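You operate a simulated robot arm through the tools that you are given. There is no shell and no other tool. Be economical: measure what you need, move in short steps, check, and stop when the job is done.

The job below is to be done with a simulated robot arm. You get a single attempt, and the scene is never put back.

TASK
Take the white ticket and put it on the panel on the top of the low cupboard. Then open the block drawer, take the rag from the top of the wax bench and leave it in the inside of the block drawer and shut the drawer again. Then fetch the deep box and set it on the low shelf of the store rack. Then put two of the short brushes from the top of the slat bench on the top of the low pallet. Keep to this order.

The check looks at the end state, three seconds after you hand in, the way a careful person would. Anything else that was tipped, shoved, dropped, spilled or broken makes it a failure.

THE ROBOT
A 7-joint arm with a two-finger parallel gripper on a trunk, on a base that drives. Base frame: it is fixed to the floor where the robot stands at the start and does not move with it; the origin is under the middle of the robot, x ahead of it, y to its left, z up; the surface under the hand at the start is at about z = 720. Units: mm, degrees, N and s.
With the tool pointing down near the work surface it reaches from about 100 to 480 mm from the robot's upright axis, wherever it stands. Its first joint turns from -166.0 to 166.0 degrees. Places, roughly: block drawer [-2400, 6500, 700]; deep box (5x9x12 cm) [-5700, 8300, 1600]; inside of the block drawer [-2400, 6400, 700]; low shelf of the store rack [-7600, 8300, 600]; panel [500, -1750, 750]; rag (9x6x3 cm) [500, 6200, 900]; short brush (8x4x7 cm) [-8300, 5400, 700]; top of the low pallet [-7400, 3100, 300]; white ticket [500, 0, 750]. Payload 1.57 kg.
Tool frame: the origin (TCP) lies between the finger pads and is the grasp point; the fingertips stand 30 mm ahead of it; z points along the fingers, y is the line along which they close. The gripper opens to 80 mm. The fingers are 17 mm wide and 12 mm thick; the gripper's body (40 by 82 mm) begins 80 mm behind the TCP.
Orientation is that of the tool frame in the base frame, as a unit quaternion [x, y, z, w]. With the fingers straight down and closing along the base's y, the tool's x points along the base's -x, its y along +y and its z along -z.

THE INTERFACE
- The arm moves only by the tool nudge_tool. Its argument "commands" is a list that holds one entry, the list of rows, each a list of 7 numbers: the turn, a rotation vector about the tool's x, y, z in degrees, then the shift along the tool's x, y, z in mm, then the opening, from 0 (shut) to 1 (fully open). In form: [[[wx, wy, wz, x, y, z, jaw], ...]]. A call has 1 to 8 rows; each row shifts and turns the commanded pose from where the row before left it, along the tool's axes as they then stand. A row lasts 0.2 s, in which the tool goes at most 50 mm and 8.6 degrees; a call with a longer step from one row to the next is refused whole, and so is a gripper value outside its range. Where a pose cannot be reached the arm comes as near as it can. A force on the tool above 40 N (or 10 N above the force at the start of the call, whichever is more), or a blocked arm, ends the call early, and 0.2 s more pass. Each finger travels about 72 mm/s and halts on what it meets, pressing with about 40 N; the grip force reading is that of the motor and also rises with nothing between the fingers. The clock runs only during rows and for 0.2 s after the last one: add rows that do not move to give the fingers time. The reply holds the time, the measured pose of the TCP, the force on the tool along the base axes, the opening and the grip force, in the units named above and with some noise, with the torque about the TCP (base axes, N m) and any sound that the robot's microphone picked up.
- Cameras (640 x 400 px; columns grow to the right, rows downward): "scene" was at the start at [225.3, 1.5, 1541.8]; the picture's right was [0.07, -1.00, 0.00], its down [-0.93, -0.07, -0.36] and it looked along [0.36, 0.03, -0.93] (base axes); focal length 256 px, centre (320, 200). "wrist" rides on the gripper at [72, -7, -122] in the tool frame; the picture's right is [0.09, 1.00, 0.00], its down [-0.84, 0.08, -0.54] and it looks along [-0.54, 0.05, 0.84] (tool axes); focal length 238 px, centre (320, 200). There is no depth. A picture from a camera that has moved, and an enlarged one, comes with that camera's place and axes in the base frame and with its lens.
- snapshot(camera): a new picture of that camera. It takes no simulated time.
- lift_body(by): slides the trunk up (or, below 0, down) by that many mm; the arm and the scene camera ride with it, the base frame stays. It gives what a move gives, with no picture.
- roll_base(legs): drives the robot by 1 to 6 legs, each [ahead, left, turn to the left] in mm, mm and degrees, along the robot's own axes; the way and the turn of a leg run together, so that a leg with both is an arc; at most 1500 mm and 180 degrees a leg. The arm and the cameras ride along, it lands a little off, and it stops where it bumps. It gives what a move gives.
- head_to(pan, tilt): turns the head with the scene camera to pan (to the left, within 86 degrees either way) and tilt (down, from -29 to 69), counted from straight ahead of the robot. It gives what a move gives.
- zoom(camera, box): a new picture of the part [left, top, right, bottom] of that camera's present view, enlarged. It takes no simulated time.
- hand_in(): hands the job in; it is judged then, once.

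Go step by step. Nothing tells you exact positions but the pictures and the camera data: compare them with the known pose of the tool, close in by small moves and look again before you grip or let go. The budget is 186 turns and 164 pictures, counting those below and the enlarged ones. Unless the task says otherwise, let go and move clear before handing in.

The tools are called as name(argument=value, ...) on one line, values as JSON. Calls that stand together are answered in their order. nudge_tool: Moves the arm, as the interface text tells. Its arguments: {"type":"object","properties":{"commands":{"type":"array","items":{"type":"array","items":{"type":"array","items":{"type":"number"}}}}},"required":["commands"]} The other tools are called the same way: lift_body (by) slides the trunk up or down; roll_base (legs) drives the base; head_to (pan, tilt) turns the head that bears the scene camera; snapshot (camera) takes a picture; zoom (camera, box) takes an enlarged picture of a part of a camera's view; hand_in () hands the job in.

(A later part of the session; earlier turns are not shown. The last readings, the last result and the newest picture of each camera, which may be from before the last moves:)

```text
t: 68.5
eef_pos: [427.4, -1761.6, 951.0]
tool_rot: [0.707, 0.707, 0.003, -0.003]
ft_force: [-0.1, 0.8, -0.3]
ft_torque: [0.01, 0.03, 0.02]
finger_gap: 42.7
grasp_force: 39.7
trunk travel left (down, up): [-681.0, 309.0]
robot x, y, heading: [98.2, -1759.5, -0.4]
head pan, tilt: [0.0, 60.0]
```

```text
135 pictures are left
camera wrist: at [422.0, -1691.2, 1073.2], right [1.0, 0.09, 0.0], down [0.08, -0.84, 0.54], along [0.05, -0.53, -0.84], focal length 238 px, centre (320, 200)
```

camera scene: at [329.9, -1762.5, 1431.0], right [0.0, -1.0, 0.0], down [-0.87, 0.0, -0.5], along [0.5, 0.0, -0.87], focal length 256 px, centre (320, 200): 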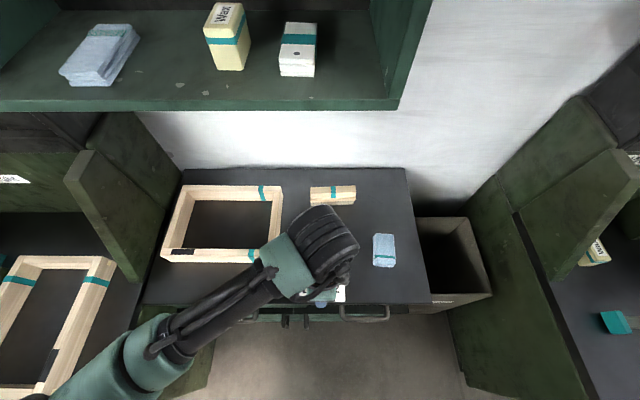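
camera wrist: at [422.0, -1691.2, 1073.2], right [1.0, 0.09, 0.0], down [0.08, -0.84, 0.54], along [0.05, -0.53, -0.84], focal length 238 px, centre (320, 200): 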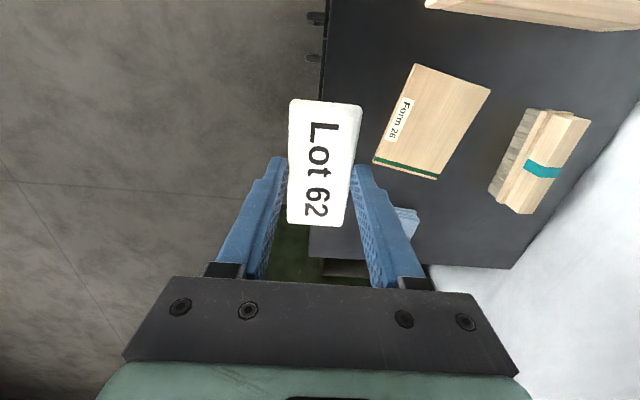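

Panel centre ≈ (575, -1771), turned about 10°. Moving above it, matching its turn, and lowering part way.

nudge_tool(commands=[[[0, 0, 4.8, 0, 0, 0, 0.3], [0, 0, 4.8, 0, 0, 0, 0.3], [0, 0, 0, 17, 46, 0, 0.3], [0, 0, 0, 17, 46, 0, 0.3], [0, 0, 0, 17, 46, 0, 0.3], [0, 0, 0, -19, 6, 40, 0.3], [0, 0, 0, 0, 0, 45, 0.3], [0, 0, 0, 0, 0, 45, 0.3]]])

snapshot(camera="wrist")

snapshot(camera="scene")

```text
t: 70.3
eef_pos: [575.5, -1753.4, 820.7]
tool_rot: [0.764, 0.645, 0.002, -0.004]
ft_force: [0.4, 0.6, -0.5]
ft_torque: [0.01, -0.01, -0.01]
finger_gap: 42.7
grasp_force: 40.1
trunk travel left (down, up): [-681.0, 309.0]
robot x, y, heading: [93.7, -1757.9, -0.2]
head pan, tilt: [0.0, 60.0]
```

```text
134 pictures are left
camera wrist: at [582.0, -1682.3, 943.1], right [1.0, -0.07, 0.0], down [-0.06, -0.84, 0.54], along [-0.04, -0.53, -0.84], focal length 238 px, centre (320, 200)
```

wrist: 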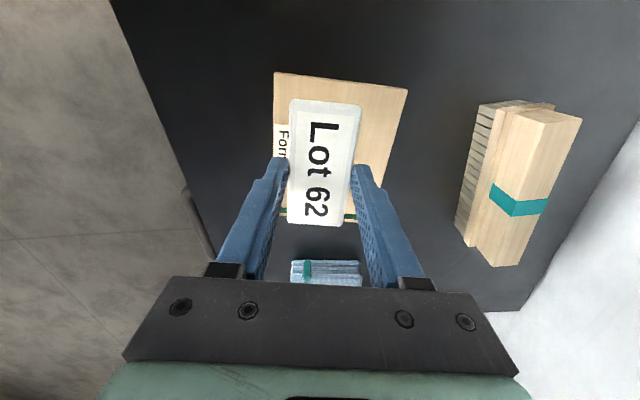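

```text
133 pictures are left
camera scene: at [330.2, -1762.9, 1430.9], right [0.0, -1.0, 0.0], down [-0.87, 0.0, -0.5], along [0.5, 0.0, -0.87], focal length 256 px, centre (320, 200)
```

scene: 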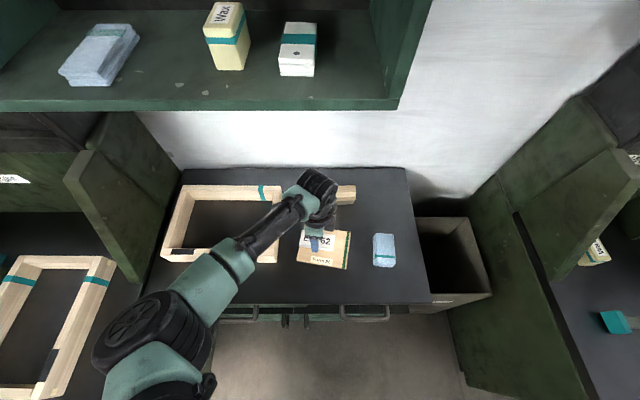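

Shifting 15 mm to the panel centre, then lowering gently.

nudge_tool(commands=[[[0, 0, 0, -14, 6, 0, 0.3], [0, 0, 0, 0, 0, 20, 0.3], [0, 0, 0, 0, 0, 5, 0.3], [0, 0, 0, 0, 0, 3, 0.3], [0, 0, 0, 0, 0, 3, 0.3], [0, 0, 0, 0, 0, 0, 0.3]]])

snapshot(camera="wrist")

```text
t: 71.7
eef_pos: [579.5, -1767.5, 788.8]
tool_rot: [0.764, 0.645, 0.002, -0.002]
ft_force: [-1.0, 0.3, -0.4]
ft_torque: [0.04, 0.01, 0.0]
finger_gap: 42.3
grasp_force: 40.0
trunk travel left (down, up): [-681.0, 309.0]
robot x, y, heading: [90.3, -1756.3, -0.4]
head pan, tilt: [0.0, 60.0]
```

```text
132 pictures are left
camera wrist: at [585.2, -1697.1, 912.1], right [1.0, -0.08, 0.0], down [-0.06, -0.84, 0.54], along [-0.04, -0.53, -0.84], focal length 238 px, centre (320, 200)
```

wrist: 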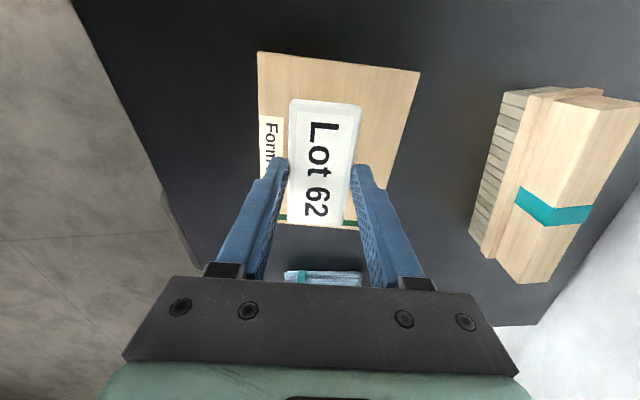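

Well centred. Continuing down in small steps.

nudge_tool(commands=[[[0, 0, 0, 0, 0, 3, 0.3], [0, 0, 0, 0, 0, 3, 0.3], [0, 0, 0, 0, 0, 2, 0.3], [0, 0, 0, 0, 0, 0, 0.3]]])

```text
t: 72.7
eef_pos: [577.6, -1767.9, 782.0]
tool_rot: [0.764, 0.645, 0.002, -0.003]
ft_force: [-0.4, 0.9, 0.0]
ft_torque: [0.07, 0.0, 0.0]
finger_gap: 42.5
grasp_force: 40.0
trunk travel left (down, up): [-681.0, 309.0]
robot x, y, heading: [96.4, -1756.2, -0.1]
head pan, tilt: [0.0, 60.0]
```

nudge_tool(commands=[[[0, 0, 0, 0, 0, 3, 0.3], [0, 0, 0, 0, 0, 3, 0.3], [0, 0, 0, 0, 0, 2, 0.3], [0, 0, 0, 0, 0, 0, 0.3]]])

snapshot(camera="wrist")

```text
t: 73.7
eef_pos: [579.1, -1767.6, 773.3]
tool_rot: [0.764, 0.646, 0.002, -0.003]
ft_force: [-0.2, 0.2, 0.7]
ft_torque: [-0.02, 0.02, -0.02]
finger_gap: 42.7
grasp_force: 40.1
trunk travel left (down, up): [-681.0, 309.0]
robot x, y, heading: [93.2, -1759.3, 0.1]
head pan, tilt: [0.0, 60.0]
```

```text
131 pictures are left
camera wrist: at [585.1, -1696.6, 895.6], right [1.0, -0.07, 0.0], down [-0.06, -0.84, 0.54], along [-0.04, -0.53, -0.84], focal length 238 px, centre (320, 200)
```

wrist: 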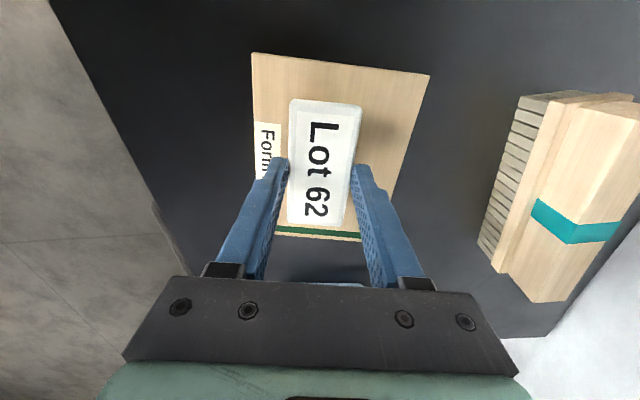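

Adjusting 10 mm in x and continuing down.

nudge_tool(commands=[[[0, 0, 0, -2, 9, 0, 0.3], [0, 0, 0, 0, 0, 3, 0.3], [0, 0, 0, 0, 0, 3, 0.3], [0, 0, 0, 0, 0, 2, 0.3], [0, 0, 0, 0, 0, 0, 0.3]]])

```text
t: 74.9
eef_pos: [586.9, -1770.5, 766.7]
tool_rot: [0.764, 0.645, 0.002, -0.003]
ft_force: [0.0, 0.3, -1.6]
ft_torque: [-0.01, 0.01, -0.01]
finger_gap: 42.8
grasp_force: 40.1
trunk travel left (down, up): [-681.0, 309.0]
robot x, y, heading: [90.7, -1757.7, -0.2]
head pan, tilt: [0.0, 60.0]
```

nudge_tool(commands=[[[0, 0, 0, 0, 0, 2, 0.3], [0, 0, 0, 0, 0, 2, 0.3], [0, 0, 0, 0, 0, 0, 0.3]]])

snapshot(camera="wrist")

```text
t: 75.7
eef_pos: [588.4, -1770.5, 765.8]
tool_rot: [0.764, 0.645, 0.004, -0.001]
ft_force: [-3.2, -0.4, 31.0]
ft_torque: [0.02, 0.2, -0.01]
finger_gap: 42.4
grasp_force: 39.7
trunk travel left (down, up): [-681.0, 309.0]
robot x, y, heading: [94.0, -1761.9, -0.3]
head pan, tilt: [0.0, 60.0]
```

```text
130 pictures are left
camera wrist: at [593.0, -1700.2, 887.2], right [1.0, -0.07, 0.0], down [-0.07, -0.84, 0.54], along [-0.04, -0.53, -0.84], focal length 238 px, centre (320, 200)
```

wrist: 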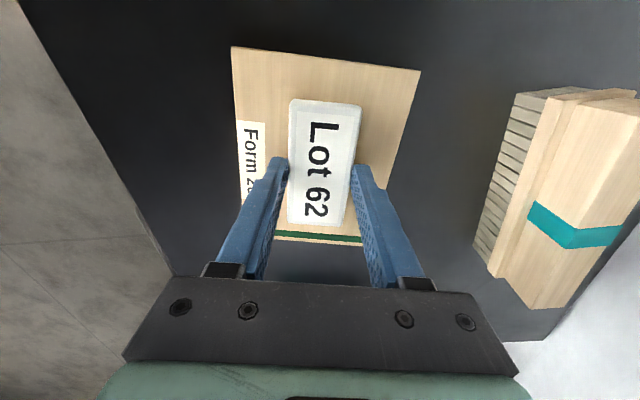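

Contact on the panel, centred. Easing 1 mm, opening and rising.

nudge_tool(commands=[[[0, 0, 0, 0, 0, -1.5, 0.3], [0, 0, 0, 0, 0, 0, 0.75], [0, 0, 0, 0, 0, 0, 0.75], [0, 0, 0, 0, 0, 0, 0.75], [0, 0, 0, 0, 0, -20, 0.75], [0, 0, 0, 0, 0, -45, 0.75], [0, 0, 0, 0, 0, -45, 0.75], [0, 0, 0, 0, 0, -45, 0.75]]])

snapshot(camera="wrist")

```text
t: 77.5
eef_pos: [587.3, -1772.7, 918.2]
tool_rot: [0.764, 0.646, 0.002, -0.003]
ft_force: [-0.5, 0.3, 0.2]
ft_torque: [-0.01, -0.01, -0.02]
finger_gap: 60.0
grasp_force: 0.0
trunk travel left (down, up): [-681.0, 309.0]
robot x, y, heading: [91.9, -1753.8, -0.3]
head pan, tilt: [0.0, 60.0]
```

```text
129 pictures are left
camera wrist: at [593.6, -1701.4, 1041.1], right [1.0, -0.07, 0.0], down [-0.06, -0.84, 0.54], along [-0.04, -0.53, -0.84], focal length 238 px, centre (320, 200)
```

wrist: 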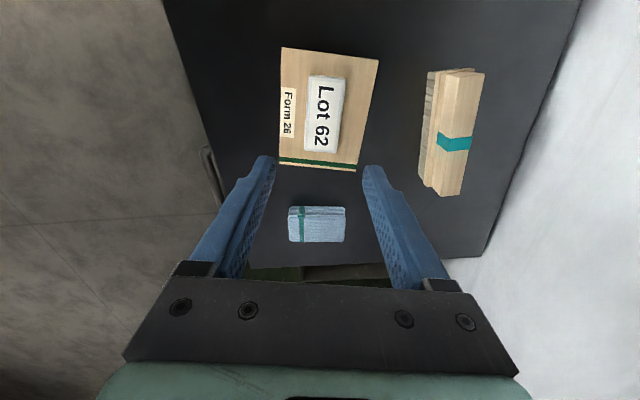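

The ticket lies well on the panel. Retracting the arm, backing out, and driving left along the aisle.

nudge_tool(commands=[[[0, 0, 0, 0, -45, -5, 0.75], [0, 0, 0, 0, -45, -5, 0.75], [0, 0, 0, 0, -45, 0, 0.75], [0, 0, 0, 0, -35, 0, 0.75], [0, 0, 0, 0, 0, 0, 0.75]]])

roll_base(legs=[[-470, 0, 0], [0, 1500, 0], [0, 1500, 0], [0, 1500, 0]])

head_to(pan=86, tilt=25)

snapshot(camera="scene")

```text
t: 78.7
eef_pos: [417.9, -1744.8, 928.0]
tool_rot: [0.763, 0.646, 0.002, -0.002]
ft_force: [-0.4, -0.1, -0.1]
ft_torque: [0.01, -0.04, -0.01]
finger_gap: 60.1
grasp_force: 0.1
trunk travel left (down, up): [-681.0, 309.0]
robot x, y, heading: [96.4, -1759.5, -0.3]
head pan, tilt: [0.0, 60.0]
```

```text
t: 102.5
eef_pos: [-90.9, 2754.8, 929.4]
tool_rot: [0.755, 0.656, 0.003, -0.003]
ft_force: [0.0, -0.5, 0.4]
ft_torque: [-0.02, -0.01, -0.02]
finger_gap: 59.8
grasp_force: 0.1
trunk travel left (down, up): [-681.0, 309.0]
robot x, y, heading: [-412.9, 2731.7, 1.2]
head pan, tilt: [0.0, 60.0]
```

```text
t: 104.1
eef_pos: [-91.3, 2752.9, 929.6]
tool_rot: [0.755, 0.656, 0.002, -0.002]
ft_force: [0.3, 0.2, 0.5]
ft_torque: [-0.02, -0.04, -0.03]
finger_gap: 60.0
grasp_force: 0.0
trunk travel left (down, up): [-681.0, 309.0]
robot x, y, heading: [-414.1, 2730.1, 1.4]
head pan, tilt: [85.9, 25.0]
```

```text
128 pictures are left
camera scene: at [-241.8, 2822.8, 1480.9], right [1.0, -0.05, 0.0], down [-0.02, -0.42, -0.91], along [0.04, 0.91, -0.42], focal length 256 px, centre (320, 200)
```

scene: 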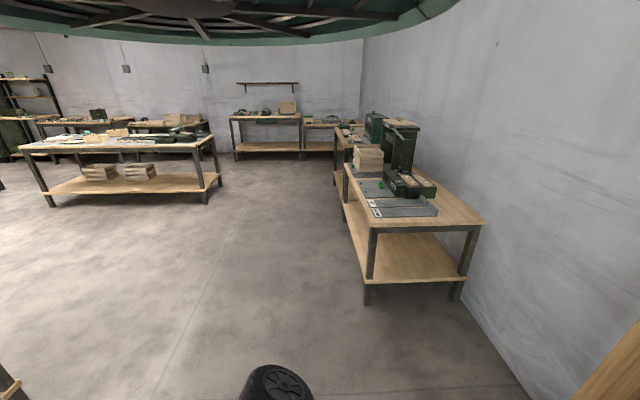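

The bench at left (x -3640..-1650, y ≈ 6030) seems to hold the block drawer, possibly facing away. Zooming.

zoom(camera="scene", box=[0, 80, 240, 230])

zoom(camera="scene", box=[300, 80, 500, 230])

```text
2.67 times, centred on (120, 155) of scene
camera zoom: at [-241.8, 2822.8, 1480.9], right [1.0, -0.05, 0.0], down [-0.02, -0.42, -0.91], along [0.04, 0.91, -0.42], focal length 681 px, centre (853, 320)
```

zoom: 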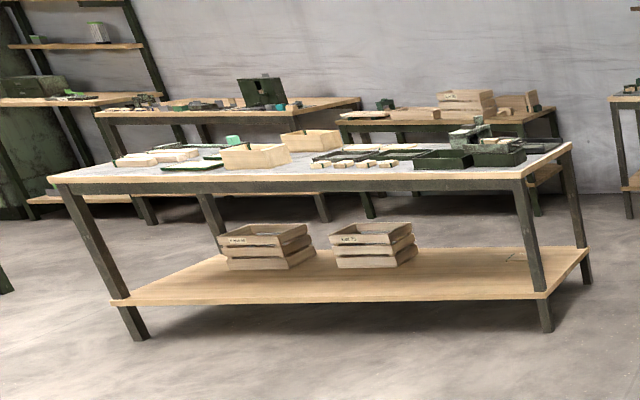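

```text
2.67 times, centred on (400, 155) of scene
camera zoom: at [-241.8, 2822.8, 1480.9], right [1.0, -0.05, 0.0], down [-0.02, -0.42, -0.91], along [0.04, 0.91, -0.42], focal length 681 px, centre (107, 320)
```

zoom: 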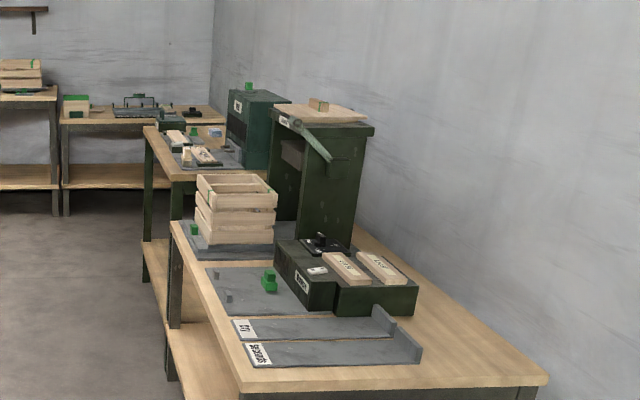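

The drawer must be on the north side of that bench (y ≈ 6500+), with a corridor up to y ≈ 7900. The wax bench with the blue rag is confirmed near (475, 6390). Driving to (-750, 7230), turning to face -y.

roll_base(legs=[[-336, 0, -1.4], [0, 1500, 0], [0, 1500, 0], [0, 1500, 0]])

roll_base(legs=[[0, 0, -90]])

head_to(pan=-45, tilt=30)

snapshot(camera="scene")

```text
t: 127.4
eef_pos: [-417.3, 7240.4, 928.1]
tool_rot: [0.764, 0.645, 0.003, -0.003]
ft_force: [0.3, 0.1, -0.5]
ft_torque: [0.02, -0.01, 0.02]
finger_gap: 60.4
grasp_force: 0.2
trunk travel left (down, up): [-681.0, 309.0]
robot x, y, heading: [-740.3, 7225.3, -0.2]
head pan, tilt: [85.9, 25.0]
```

```text
t: 131.6
eef_pos: [-727.0, 6900.2, 928.8]
tool_rot: [0.997, -0.081, 0.004, -0.001]
ft_force: [-1.0, 0.4, 0.7]
ft_torque: [0.02, 0.0, 0.0]
finger_gap: 59.7
grasp_force: 0.1
trunk travel left (down, up): [-681.0, 309.0]
robot x, y, heading: [-741.0, 7220.7, -90.0]
head pan, tilt: [85.9, 25.0]
```

```text
t: 133.8
eef_pos: [-726.5, 6901.1, 928.5]
tool_rot: [0.997, -0.081, 0.004, 0.0]
ft_force: [-0.1, -0.2, -0.4]
ft_torque: [0.01, -0.01, -0.01]
finger_gap: 59.9
grasp_force: 0.0
trunk travel left (down, up): [-681.0, 309.0]
robot x, y, heading: [-743.9, 7226.2, -90.2]
head pan, tilt: [-45.0, 30.0]
```

```text
125 pictures are left
camera scene: at [-806.4, 6988.5, 1473.0], right [-0.71, 0.71, 0.0], down [0.35, 0.35, -0.87], along [-0.61, -0.61, -0.5], focal length 256 px, centre (320, 200)
```

scene: 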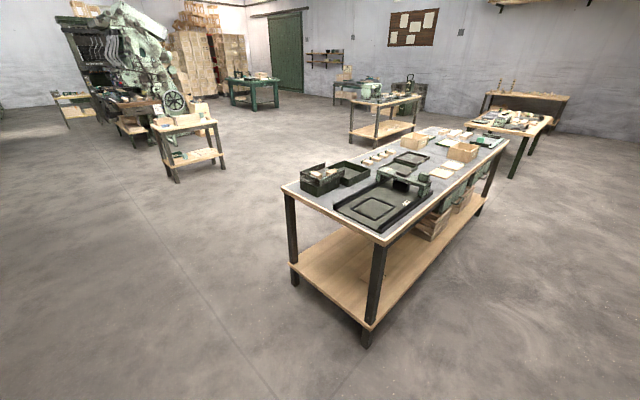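

There are drawer fronts on the north face. Zooming in.

zoom(camera="scene", box=[340, 120, 540, 260])

roll_base(legs=[[0, -1400, 0]])

head_to(pan=-10, tilt=55)

snapshot(camera="scene")

```text
2.86 times, centred on (440, 190) of scene
camera zoom: at [-806.4, 6988.5, 1473.0], right [-0.71, 0.71, 0.0], down [0.35, 0.35, -0.87], along [-0.61, -0.61, -0.5], focal length 730 px, centre (-23, 229)
```

zoom: 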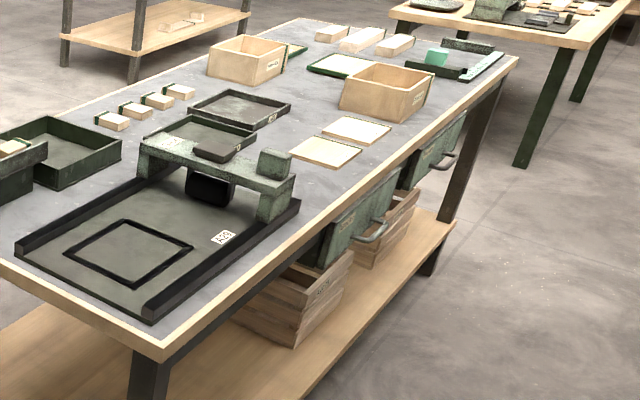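

```text
t: 140.7
eef_pos: [-2125.2, 6896.5, 928.1]
tool_rot: [0.997, -0.08, 0.003, 0.0]
ft_force: [-0.5, 0.0, 0.5]
ft_torque: [0.01, 0.02, -0.01]
finger_gap: 60.2
grasp_force: 0.0
trunk travel left (down, up): [-681.0, 309.0]
robot x, y, heading: [-2143.3, 7223.9, -89.7]
head pan, tilt: [-45.0, 30.0]
```

```text
t: 141.8
eef_pos: [-2125.4, 6897.0, 928.0]
tool_rot: [0.997, -0.08, 0.005, -0.001]
ft_force: [0.4, 1.0, -0.5]
ft_torque: [-0.03, -0.02, 0.0]
finger_gap: 60.0
grasp_force: 0.1
trunk travel left (down, up): [-681.0, 309.0]
robot x, y, heading: [-2141.2, 7217.2, -90.1]
head pan, tilt: [-10.0, 55.0]
```

```text
123 pictures are left
camera scene: at [-2154.6, 6977.1, 1437.0], right [-0.99, 0.17, 0.0], down [0.14, 0.81, -0.57], along [-0.1, -0.57, -0.82], focal length 256 px, centre (320, 200)
```

scene: 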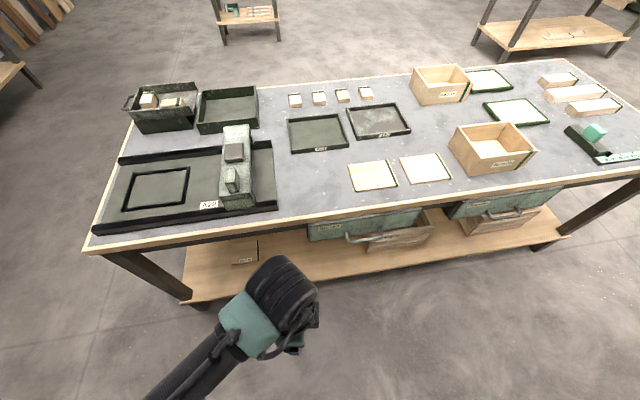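

zoom(camera="scene", box=[290, 170, 450, 270])

zoom(camera="scene", box=[420, 150, 580, 250])

```text
4.00 times, centred on (370, 220) of scene
camera zoom: at [-2154.6, 6977.1, 1437.0], right [-0.99, 0.17, 0.0], down [0.14, 0.81, -0.57], along [-0.1, -0.57, -0.82], focal length 1022 px, centre (120, 120)
```

zoom: 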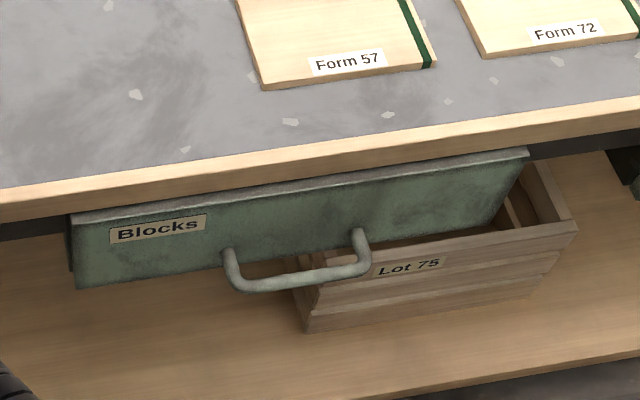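

```text
4.00 times, centred on (500, 200) of scene
camera zoom: at [-2154.6, 6977.1, 1437.0], right [-0.99, 0.17, 0.0], down [0.14, 0.81, -0.57], along [-0.1, -0.57, -0.82], focal length 1022 px, centre (-400, 200)
```

zoom: 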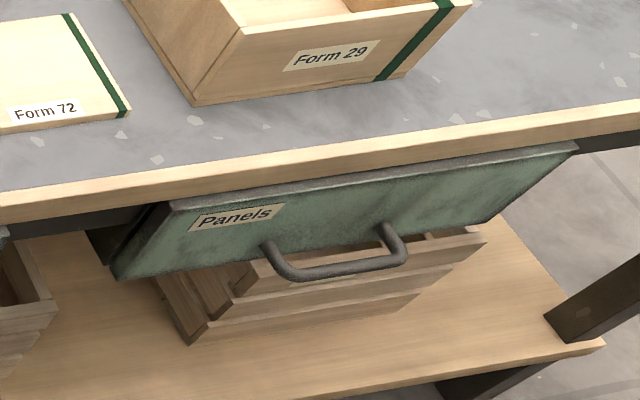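

The "Blocks" drawer handle bar triangulates to about (-2368, 6627, 669), with the table edge at y ≈ 6585, z ≈ 785. I'll line up, lower the trunk, and tilt the tool to reach it from the front.

roll_base(legs=[[0, -243, 0]])

lift_body(by=-150)

nudge_tool(commands=[[[0, 0, -4.8, 0, 0, 0, 0.75], [0, 0, -4.6, 0, 0, 0, 0.75], [-8.5, 0, 0, 0, 0, 0, 0.75], [-8.5, 0, 0, 0, 0, 0, 0.75], [-8.5, 0, 0, 0, 0, 0, 0.75], [-8.5, 0, 0, 0, 0, 0, 0.75], [0, 0, 0, 0, 0, 0, 0.75]]])

```text
t: 143.5
eef_pos: [-2366.3, 6894.7, 929.0]
tool_rot: [0.997, -0.081, 0.004, -0.001]
ft_force: [-0.8, -0.1, 0.6]
ft_torque: [0.01, 0.01, -0.02]
finger_gap: 60.1
grasp_force: 0.0
trunk travel left (down, up): [-681.0, 309.0]
robot x, y, heading: [-2378.4, 7219.9, -89.6]
head pan, tilt: [-10.0, 55.0]
```

```text
t: 145.3
eef_pos: [-2366.1, 6894.0, 778.8]
tool_rot: [0.997, -0.081, 0.004, -0.001]
ft_force: [-0.1, 0.4, 0.1]
ft_torque: [-0.02, 0.02, 0.04]
finger_gap: 60.0
grasp_force: 0.1
trunk travel left (down, up): [-531.0, 459.0]
robot x, y, heading: [-2382.4, 7223.7, -90.1]
head pan, tilt: [-10.0, 55.0]
```

```text
t: 146.9
eef_pos: [-2366.2, 6895.8, 778.4]
tool_rot: [0.956, 0.0, 0.004, 0.293]
ft_force: [-0.4, -0.1, 0.7]
ft_torque: [0.01, 0.02, -0.03]
finger_gap: 59.8
grasp_force: 0.2
trunk travel left (down, up): [-531.0, 459.0]
robot x, y, heading: [-2383.8, 7219.4, -89.9]
head pan, tilt: [-10.0, 55.0]
```

nudge_tool(commands=[[[-8.5, 0, 0, 0, 0, 0, 0.6], [-8.5, 0, 0, 0, 0, 0, 0.6], [-8.5, 0, 0, 0, 0, 0, 0.6], [-8.5, 0, 0, 0, 0, 0, 0.6], [0, 0, 0, 0, 0, 0, 0.6]]])

snapshot(camera="wrist")

snapshot(camera="scene")

```text
t: 148.1
eef_pos: [-2366.9, 6896.2, 779.1]
tool_rot: [0.829, -0.001, 0.004, 0.559]
ft_force: [0.0, 0.4, 1.0]
ft_torque: [0.03, 0.0, 0.01]
finger_gap: 47.6
grasp_force: 0.1
trunk travel left (down, up): [-531.0, 459.0]
robot x, y, heading: [-2382.2, 7218.9, -89.8]
head pan, tilt: [-10.0, 55.0]
```

```text
120 pictures are left
camera wrist: at [-2293.5, 7010.5, 818.6], right [0.09, -0.37, 0.92], down [-0.84, 0.47, 0.27], along [-0.54, -0.8, -0.27], focal length 238 px, centre (320, 200)
```

wrist: 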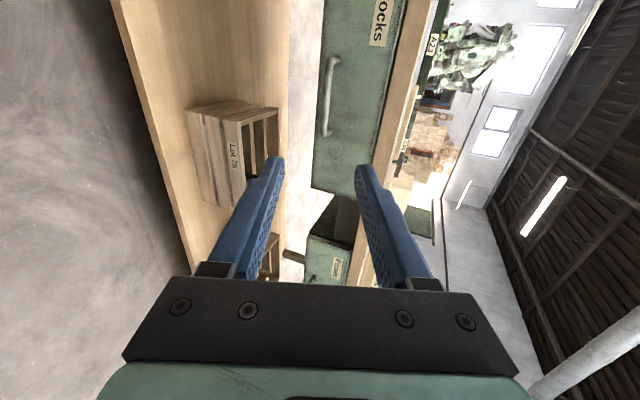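

```text
119 pictures are left
camera scene: at [-2394.5, 6976.4, 1286.9], right [-0.99, 0.17, 0.0], down [0.14, 0.81, -0.57], along [-0.1, -0.56, -0.82], focal length 256 px, centre (320, 200)
```

scene: 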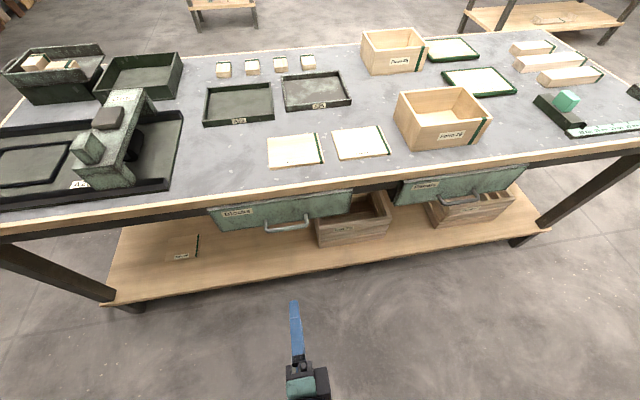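

Both views show the handle; estimates differ by ~20 mm in height, so I'll zoom for accuracy.

zoom(camera="scene", box=[240, 190, 340, 250])

zoom(camera="wrist", box=[260, 30, 420, 160])

```text
6.40 times, centred on (290, 220) of scene
camera zoom: at [-2394.5, 6976.4, 1286.9], right [-0.99, 0.17, 0.0], down [0.14, 0.81, -0.57], along [-0.1, -0.56, -0.82], focal length 1635 px, centre (512, 72)
```

zoom: 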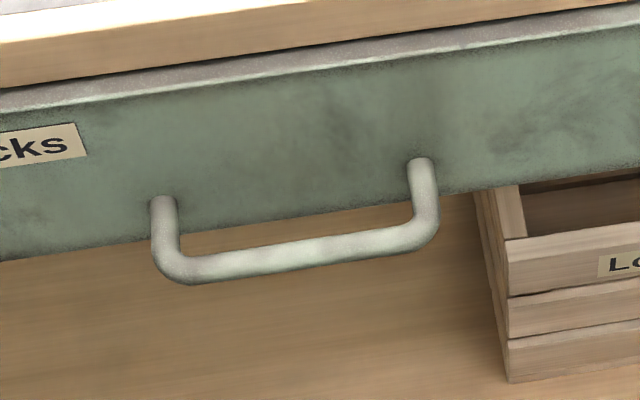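

```text
3.08 times, centred on (340, 95) of wrist
camera zoom: at [-2293.5, 7010.5, 818.6], right [0.09, -0.37, 0.92], down [-0.84, 0.47, 0.27], along [-0.54, -0.8, -0.27], focal length 733 px, centre (258, 523)
```

zoom: 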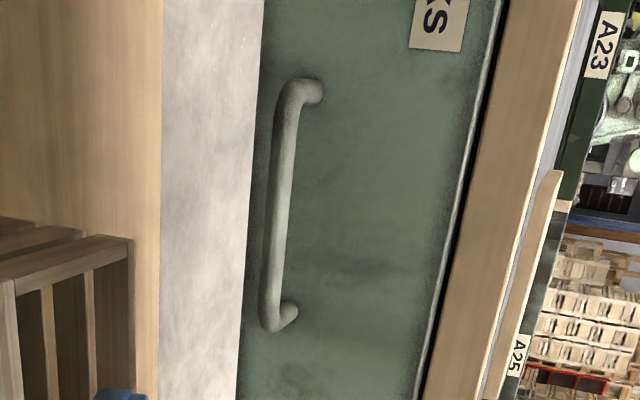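

Refined handle bar: about (-2360, 6640, 686), drawer face y ≈ 6603. Driving 130 mm closer and approaching part way.

roll_base(legs=[[130, 0, 0]])

nudge_tool(commands=[[[0, 0, 0, 2, -13, 32, 0.6], [0, 0, 0, 2, -13, 32, 0.6], [0, 0, 0, 3, -13, 32, 0.6], [0, 0, 0, 0, 0, 0, 0.6]]])

snapshot(camera="wrist")

snapshot(camera="scene")

```text
t: 149.4
eef_pos: [-2365.7, 6765.6, 778.3]
tool_rot: [0.829, -0.001, 0.003, 0.559]
ft_force: [0.0, -0.4, 0.8]
ft_torque: [0.02, 0.01, -0.03]
finger_gap: 48.0
grasp_force: 0.0
trunk travel left (down, up): [-531.0, 459.0]
robot x, y, heading: [-2380.7, 7089.2, -89.9]
head pan, tilt: [-10.0, 55.0]
```

```text
t: 150.4
eef_pos: [-2359.0, 6691.5, 706.7]
tool_rot: [0.829, -0.001, 0.002, 0.559]
ft_force: [0.6, -0.4, 0.1]
ft_torque: [0.0, 0.01, -0.01]
finger_gap: 48.0
grasp_force: 0.0
trunk travel left (down, up): [-531.0, 459.0]
robot x, y, heading: [-2385.6, 7090.9, -90.1]
head pan, tilt: [-10.0, 55.0]
```

```text
116 pictures are left
camera wrist: at [-2286.3, 6806.4, 747.0], right [0.09, -0.37, 0.92], down [-0.84, 0.47, 0.27], along [-0.54, -0.8, -0.27], focal length 238 px, centre (320, 200)
```

wrist: 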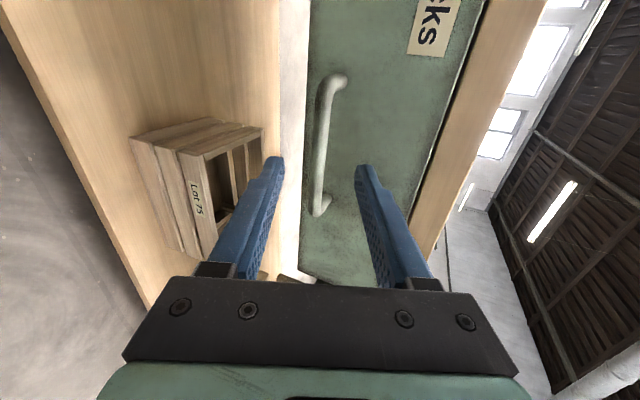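

```text
115 pictures are left
camera scene: at [-2394.8, 6847.4, 1287.0], right [-0.98, 0.17, 0.0], down [0.14, 0.81, -0.57], along [-0.1, -0.57, -0.82], focal length 256 px, centre (320, 200)
```

scene: 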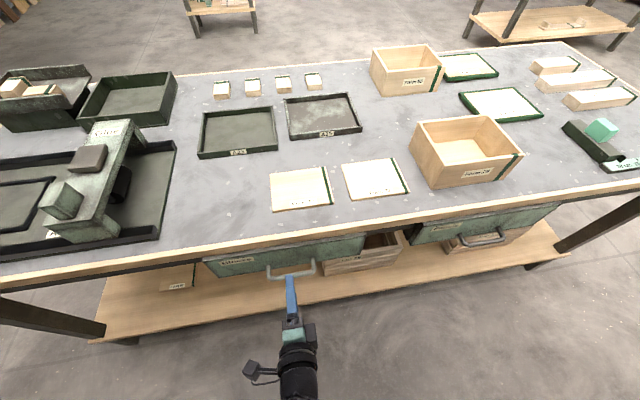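

The bar lies in the finger mid-plane. Advancing 40 mm and closing.

nudge_tool(commands=[[[0, 0, 0, 4, 0, 20, 0.6], [0, 0, 0, 0, 0, 20, 0.6], [0, 0, 0, 0, 0, 0, 0.6]]])

snapshot(camera="wrist")

```text
t: 151.2
eef_pos: [-2354.4, 6654.6, 690.0]
tool_rot: [0.829, -0.001, 0.003, 0.559]
ft_force: [-0.5, 0.0, 0.0]
ft_torque: [-0.02, -0.01, -0.02]
finger_gap: 48.1
grasp_force: 0.1
trunk travel left (down, up): [-531.0, 459.0]
robot x, y, heading: [-2379.6, 7088.2, -89.6]
head pan, tilt: [-10.0, 55.0]
```

```text
114 pictures are left
camera wrist: at [-2281.8, 6769.5, 731.9], right [0.09, -0.37, 0.92], down [-0.84, 0.47, 0.27], along [-0.54, -0.8, -0.27], focal length 238 px, centre (320, 200)
```

wrist: 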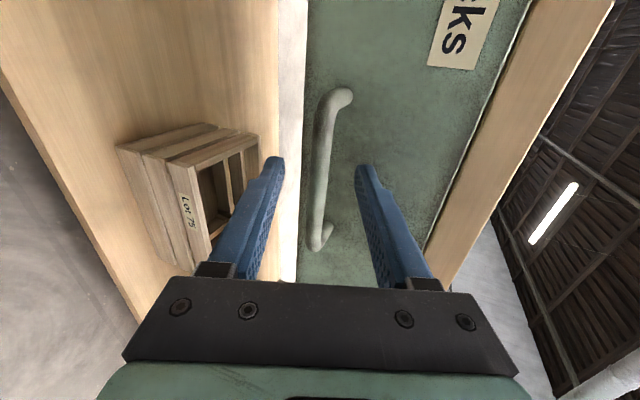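

Bar is between the fingers. Closing on it.

nudge_tool(commands=[[[0, 0, 0, 0, 0, 0, 0.3], [0, 0, 0, 0, 0, 0, 0.1], [0, 0, 0, 0, 0, 0, 0], [0, 0, 0, 0, 0, 0, 0], [0, 0, 0, 0, 0, 0, 0]]])

snapshot(camera="wrist")

```text
t: 152.4
eef_pos: [-2354.6, 6654.0, 690.5]
tool_rot: [0.83, -0.002, 0.003, 0.558]
ft_force: [-0.5, 1.9, -4.0]
ft_torque: [0.09, 0.46, 0.21]
finger_gap: 11.8
grasp_force: 28.9
trunk travel left (down, up): [-531.0, 459.0]
robot x, y, heading: [-2384.1, 7090.4, -89.9]
head pan, tilt: [-10.0, 55.0]
```

```text
113 pictures are left
camera wrist: at [-2281.8, 6769.9, 731.5], right [0.09, -0.37, 0.92], down [-0.84, 0.47, 0.27], along [-0.54, -0.8, -0.27], focal length 238 px, centre (320, 200)
```

wrist: 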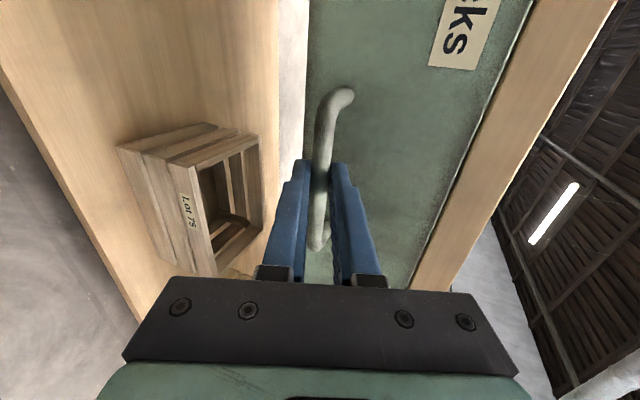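

Gripped. Pulling by driving back 120 mm.

roll_base(legs=[[-120, 0, 0]])

snapshot(camera="scene")

```text
t: 153.6
eef_pos: [-2353.7, 6775.2, 691.5]
tool_rot: [0.83, -0.001, 0.003, 0.558]
ft_force: [0.3, 0.5, -8.6]
ft_torque: [0.09, 0.46, 0.07]
finger_gap: 11.8
grasp_force: 29.3
trunk travel left (down, up): [-531.0, 459.0]
robot x, y, heading: [-2386.1, 7209.7, -90.0]
head pan, tilt: [-10.0, 55.0]
```

```text
112 pictures are left
camera scene: at [-2394.9, 6968.3, 1286.8], right [-0.98, 0.17, 0.0], down [0.14, 0.81, -0.57], along [-0.1, -0.56, -0.82], focal length 256 px, centre (320, 200)
```

scene: 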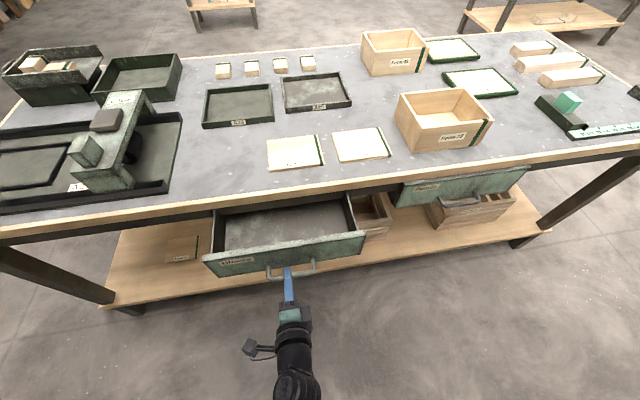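

It opens smoothly. Another 90 mm.

roll_base(legs=[[-90, 0, 0]])

snapshot(camera="scene")

```text
t: 154.7
eef_pos: [-2355.0, 6867.5, 692.4]
tool_rot: [0.83, -0.002, 0.003, 0.558]
ft_force: [-0.1, -1.0, -3.3]
ft_torque: [0.0, 0.4, 0.07]
finger_gap: 11.8
grasp_force: 29.9
trunk travel left (down, up): [-531.0, 459.0]
robot x, y, heading: [-2384.5, 7304.7, -90.0]
head pan, tilt: [-10.0, 55.0]
```

```text
111 pictures are left
camera scene: at [-2394.9, 7058.9, 1286.9], right [-0.98, 0.17, 0.0], down [0.14, 0.81, -0.57], along [-0.1, -0.56, -0.82], focal length 256 px, centre (320, 200)
```

scene: 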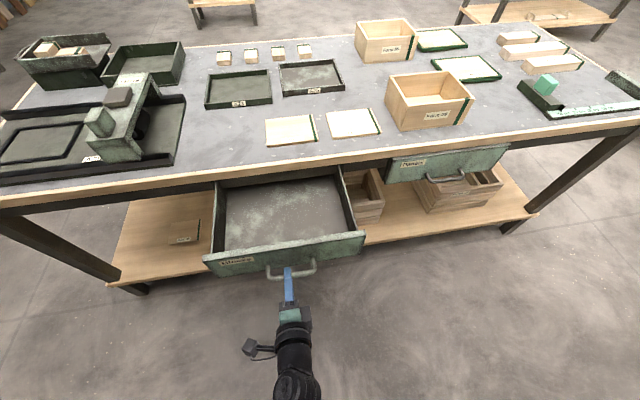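

The drawer is about 210 mm open and empty. Releasing and backing the tool away.

nudge_tool(commands=[[[0, 0, 0, 0, 0, 0, 0.3], [0, 0, 0, 0, 0, 0, 0.5], [0, 0, 0, 0, 0, 0, 0.5], [0, 0, 0, 0, 0, -25, 0.5], [0, 0, 0, 0, 0, -45, 0.5], [0, 0, 0, 0, 0, -20, 0.5], [0, 0, 0, 0, 0, 0, 0.5]]])

roll_base(legs=[[-80, 0, 0]])

snapshot(camera="scene")

```text
t: 156.3
eef_pos: [-2355.4, 6949.6, 724.3]
tool_rot: [0.829, -0.002, 0.004, 0.559]
ft_force: [0.0, 0.2, -0.2]
ft_torque: [0.01, 0.0, -0.02]
finger_gap: 40.3
grasp_force: 0.1
trunk travel left (down, up): [-531.0, 459.0]
robot x, y, heading: [-2384.4, 7303.3, -90.2]
head pan, tilt: [-10.0, 55.0]
```

```text
t: 157.4
eef_pos: [-2353.4, 7029.2, 724.2]
tool_rot: [0.829, -0.001, 0.004, 0.559]
ft_force: [-0.7, 0.1, 1.2]
ft_torque: [-0.04, -0.03, 0.01]
finger_gap: 40.1
grasp_force: 0.1
trunk travel left (down, up): [-531.0, 459.0]
robot x, y, heading: [-2382.4, 7382.1, -89.9]
head pan, tilt: [-10.0, 55.0]
```

```text
110 pictures are left
camera scene: at [-2395.2, 7139.1, 1287.1], right [-0.98, 0.17, 0.0], down [0.14, 0.81, -0.57], along [-0.1, -0.57, -0.82], focal length 256 px, centre (320, 200)
```

scene: 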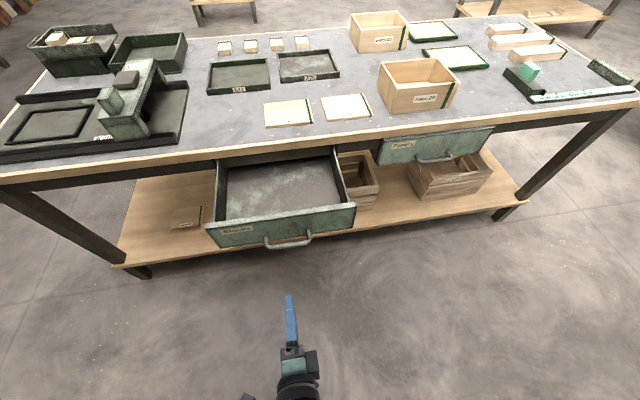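

Drawer open. Now untilting the tool, raising the trunk, and driving to the wax bench.

nudge_tool(commands=[[[8.5, 0, 0, 0, 0, 0, 1], [8.5, 0, 0, 0, 0, 0, 1], [8.5, 0, 0, 0, 0, 0, 1], [8.5, 0, 0, 0, 0, 0, 1], [8.5, 0, 0, 0, 0, 0, 1], [8.5, 0, 0, 0, 0, 0, 1], [8.5, 0, 0, 0, 0, 0, 1], [8.5, 0, 0, 0, 0, 0, 1]]])

lift_body(by=320)

roll_base(legs=[[0, 1500, 0], [0, 180, 0], [0, 0, 90], [0, -900, 0]])

head_to(pan=0, tilt=30)

snapshot(camera="scene")

```text
t: 159.2
eef_pos: [-2355.2, 7029.5, 724.7]
tool_rot: [1.0, -0.001, 0.003, -0.002]
ft_force: [-1.2, -0.1, 0.4]
ft_torque: [-0.01, 0.02, -0.03]
finger_gap: 80.1
grasp_force: 0.0
trunk travel left (down, up): [-531.0, 459.0]
robot x, y, heading: [-2386.3, 7383.8, -90.0]
head pan, tilt: [-10.0, 55.0]
```

```text
t: 162.3
eef_pos: [-2355.0, 7029.4, 1043.9]
tool_rot: [1.0, 0.0, 0.004, -0.001]
ft_force: [0.2, 0.2, 0.5]
ft_torque: [-0.03, -0.03, -0.01]
finger_gap: 79.9
grasp_force: 0.1
trunk travel left (down, up): [-851.0, 139.0]
robot x, y, heading: [-2384.0, 7385.3, -90.1]
head pan, tilt: [-10.0, 55.0]
```

```text
t: 179.0
eef_pos: [-369.0, 6489.0, 1044.6]
tool_rot: [0.715, 0.699, 0.001, -0.003]
ft_force: [-0.2, -0.6, 0.2]
ft_torque: [0.0, -0.02, 0.0]
finger_gap: 79.9
grasp_force: 0.0
trunk travel left (down, up): [-851.0, 139.0]
robot x, y, heading: [-722.5, 6466.0, -1.2]
head pan, tilt: [-10.0, 55.0]
```

```text
t: 179.9
eef_pos: [-368.3, 6489.4, 1043.7]
tool_rot: [0.715, 0.699, 0.002, -0.003]
ft_force: [0.5, 1.0, -0.3]
ft_torque: [0.02, 0.0, -0.01]
finger_gap: 80.2
grasp_force: 0.0
trunk travel left (down, up): [-851.0, 139.0]
robot x, y, heading: [-723.1, 6471.8, -1.4]
head pan, tilt: [0.0, 30.0]
```

```text
109 pictures are left
camera scene: at [-462.7, 6461.0, 1642.9], right [-0.02, -1.0, 0.0], down [-0.5, 0.01, -0.87], along [0.87, -0.02, -0.5], focal length 256 px, centre (320, 200)
```

scene: 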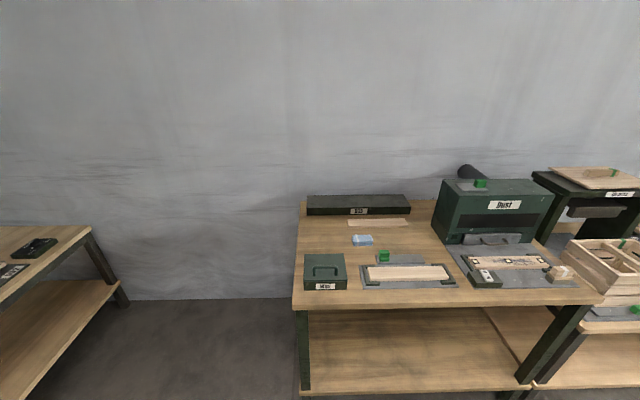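

The rag is at about (478, 6242). Zooming, then approaching to robot x ≈ 10.

zoom(camera="scene", box=[290, 180, 450, 310])

roll_base(legs=[[0, -225, 1.3], [640, 0, 0]])

head_to(pan=0, tilt=60)

snapshot(camera="scene")

snapshot(camera="wrist")

```text
3.08 times, centred on (370, 245) of scene
camera zoom: at [-462.7, 6461.0, 1642.9], right [-0.02, -1.0, 0.0], down [-0.5, 0.01, -0.87], along [0.87, -0.02, -0.5], focal length 786 px, centre (166, 62)
```

zoom: 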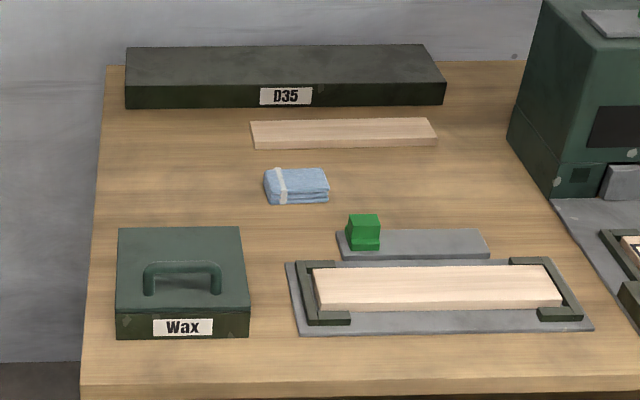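

```text
t: 184.8
eef_pos: [267.1, 6270.3, 1044.5]
tool_rot: [0.707, 0.707, 0.002, -0.003]
ft_force: [-0.1, -0.5, 0.4]
ft_torque: [0.02, -0.02, -0.01]
finger_gap: 79.9
grasp_force: 0.1
trunk travel left (down, up): [-851.0, 139.0]
robot x, y, heading: [-84.1, 6240.7, -0.2]
head pan, tilt: [0.0, 30.0]
```

```text
t: 185.8
eef_pos: [267.6, 6271.4, 1043.3]
tool_rot: [0.707, 0.707, 0.002, -0.004]
ft_force: [0.5, 0.4, -0.3]
ft_torque: [0.02, 0.0, 0.02]
finger_gap: 80.1
grasp_force: 0.0
trunk travel left (down, up): [-851.0, 139.0]
robot x, y, heading: [-82.6, 6243.7, 0.0]
head pan, tilt: [0.0, 60.0]
```

```text
107 pictures are left
camera scene: at [149.9, 6241.2, 1601.0], right [0.0, -1.0, 0.0], down [-0.87, 0.0, -0.5], along [0.5, 0.0, -0.87], focal length 256 px, centre (320, 200)
```

scene: 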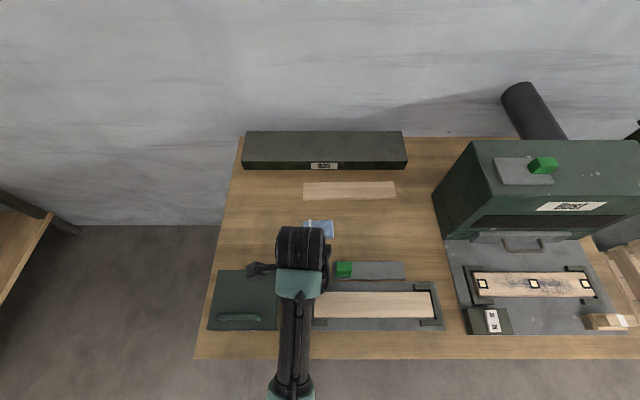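

```text
106 pictures are left
camera wrist: at [261.4, 6341.6, 1166.8], right [1.0, 0.09, 0.0], down [0.08, -0.84, 0.54], along [0.05, -0.53, -0.84], focal length 238 px, centre (320, 200)
```

wrist: 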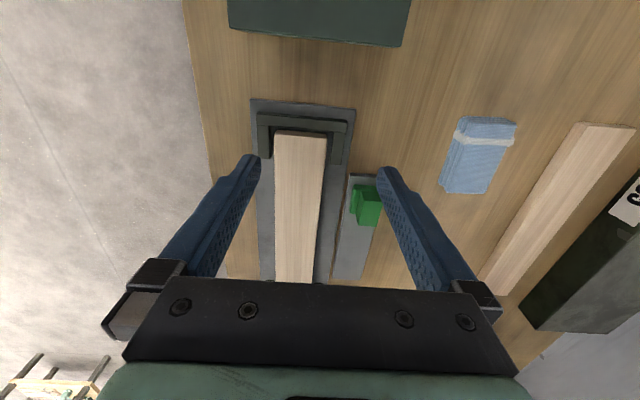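

Rag centre ≈ (453, 6252), top ≈ 910, turned about 10°. Driving 75 mm closer and positioning above it.

roll_base(legs=[[75, 0, 0]])

nudge_tool(commands=[[[0, 0, 0, -9, 40, 0, 1], [0, 0, 0, -10, 40, 0, 1], [0, 0, 0, 0, 31, 0, 1], [0, 0, -5, 0, 0, 0, 1], [0, 0, -5, 0, 0, 0, 1], [0, 0, 0, 0, 0, 30, 1], [0, 0, 0, 0, 0, 0, 1]]])

snapshot(camera="wrist")

```text
t: 186.8
eef_pos: [340.7, 6271.7, 1043.9]
tool_rot: [0.707, 0.707, 0.002, -0.003]
ft_force: [1.1, 0.0, 0.1]
ft_torque: [0.03, 0.04, 0.0]
finger_gap: 79.9
grasp_force: 0.1
trunk travel left (down, up): [-851.0, 139.0]
robot x, y, heading: [-11.7, 6244.0, 0.0]
head pan, tilt: [0.0, 60.0]
```

```text
t: 188.4
eef_pos: [452.2, 6251.7, 1014.5]
tool_rot: [0.642, 0.767, 0.003, -0.003]
ft_force: [0.5, 0.6, 0.3]
ft_torque: [-0.01, -0.01, 0.04]
finger_gap: 80.0
grasp_force: 0.1
trunk travel left (down, up): [-851.0, 139.0]
robot x, y, heading: [-12.7, 6243.6, -0.1]
head pan, tilt: [0.0, 60.0]
```

```text
105 pictures are left
camera wrist: at [434.1, 6320.2, 1136.6], right [0.96, 0.26, 0.0], down [0.22, -0.81, 0.54], along [0.14, -0.52, -0.84], focal length 238 px, centre (320, 200)
```

wrist: 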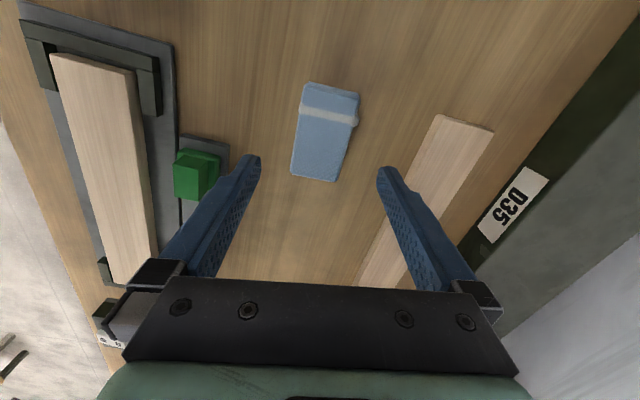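

Aligned well. Descending.

nudge_tool(commands=[[[0, 0, 2, -4, 3, 40, 1], [0, 0, 0, 0, 0, 40, 1], [0, 0, 0, 0, 0, 10, 1], [0, 0, 0, 0, 0, 0, 1]]])

snapshot(camera="wrist")

```text
t: 189.4
eef_pos: [455.7, 6250.7, 924.0]
tool_rot: [0.656, 0.755, 0.003, -0.003]
ft_force: [0.5, 0.6, 0.4]
ft_torque: [0.04, -0.01, 0.0]
finger_gap: 79.9
grasp_force: 0.1
trunk travel left (down, up): [-851.0, 139.0]
robot x, y, heading: [-11.4, 6244.7, 0.0]
head pan, tilt: [0.0, 60.0]
```

```text
104 pictures are left
camera wrist: at [440.0, 6318.8, 1045.8], right [0.97, 0.23, 0.0], down [0.19, -0.82, 0.54], along [0.12, -0.52, -0.84], focal length 238 px, centre (320, 200)
```

wrist: 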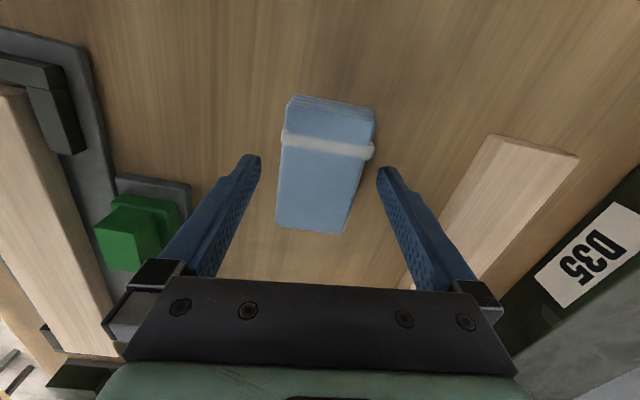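

Rag centred between the fingers. Down 8 mm more and close.

nudge_tool(commands=[[[0, 0, 0, 0, 0, 5, 1], [0, 0, 0, 0, 0, 4, 1], [0, 0, 0, 0, 0, 0, 0.7], [0, 0, 0, 0, 0, 0, 0.4], [0, 0, 0, 0, 0, 0, 0.4], [0, 0, 0, 0, 0, 0, 0.4]]])

snapshot(camera="wrist")

```text
t: 190.8
eef_pos: [455.8, 6250.2, 914.6]
tool_rot: [0.656, 0.755, 0.003, -0.002]
ft_force: [-0.3, -0.5, 0.4]
ft_torque: [0.03, -0.06, 0.02]
finger_gap: 55.7
grasp_force: 40.5
trunk travel left (down, up): [-851.0, 139.0]
robot x, y, heading: [-12.5, 6244.7, -0.1]
head pan, tilt: [0.0, 60.0]
```

```text
103 pictures are left
camera wrist: at [440.1, 6318.9, 1037.5], right [0.97, 0.23, 0.0], down [0.19, -0.82, 0.54], along [0.12, -0.52, -0.84], focal length 238 px, centre (320, 200)
```

wrist: 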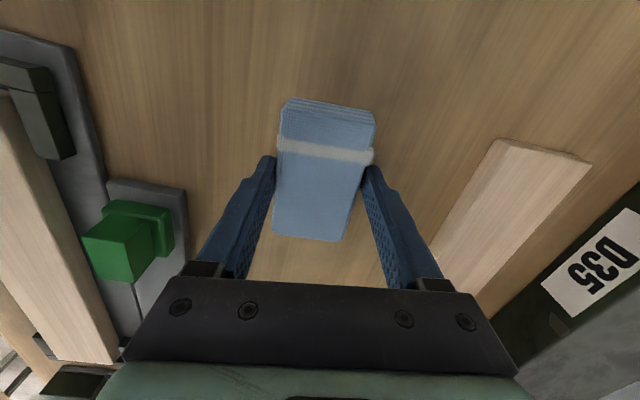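

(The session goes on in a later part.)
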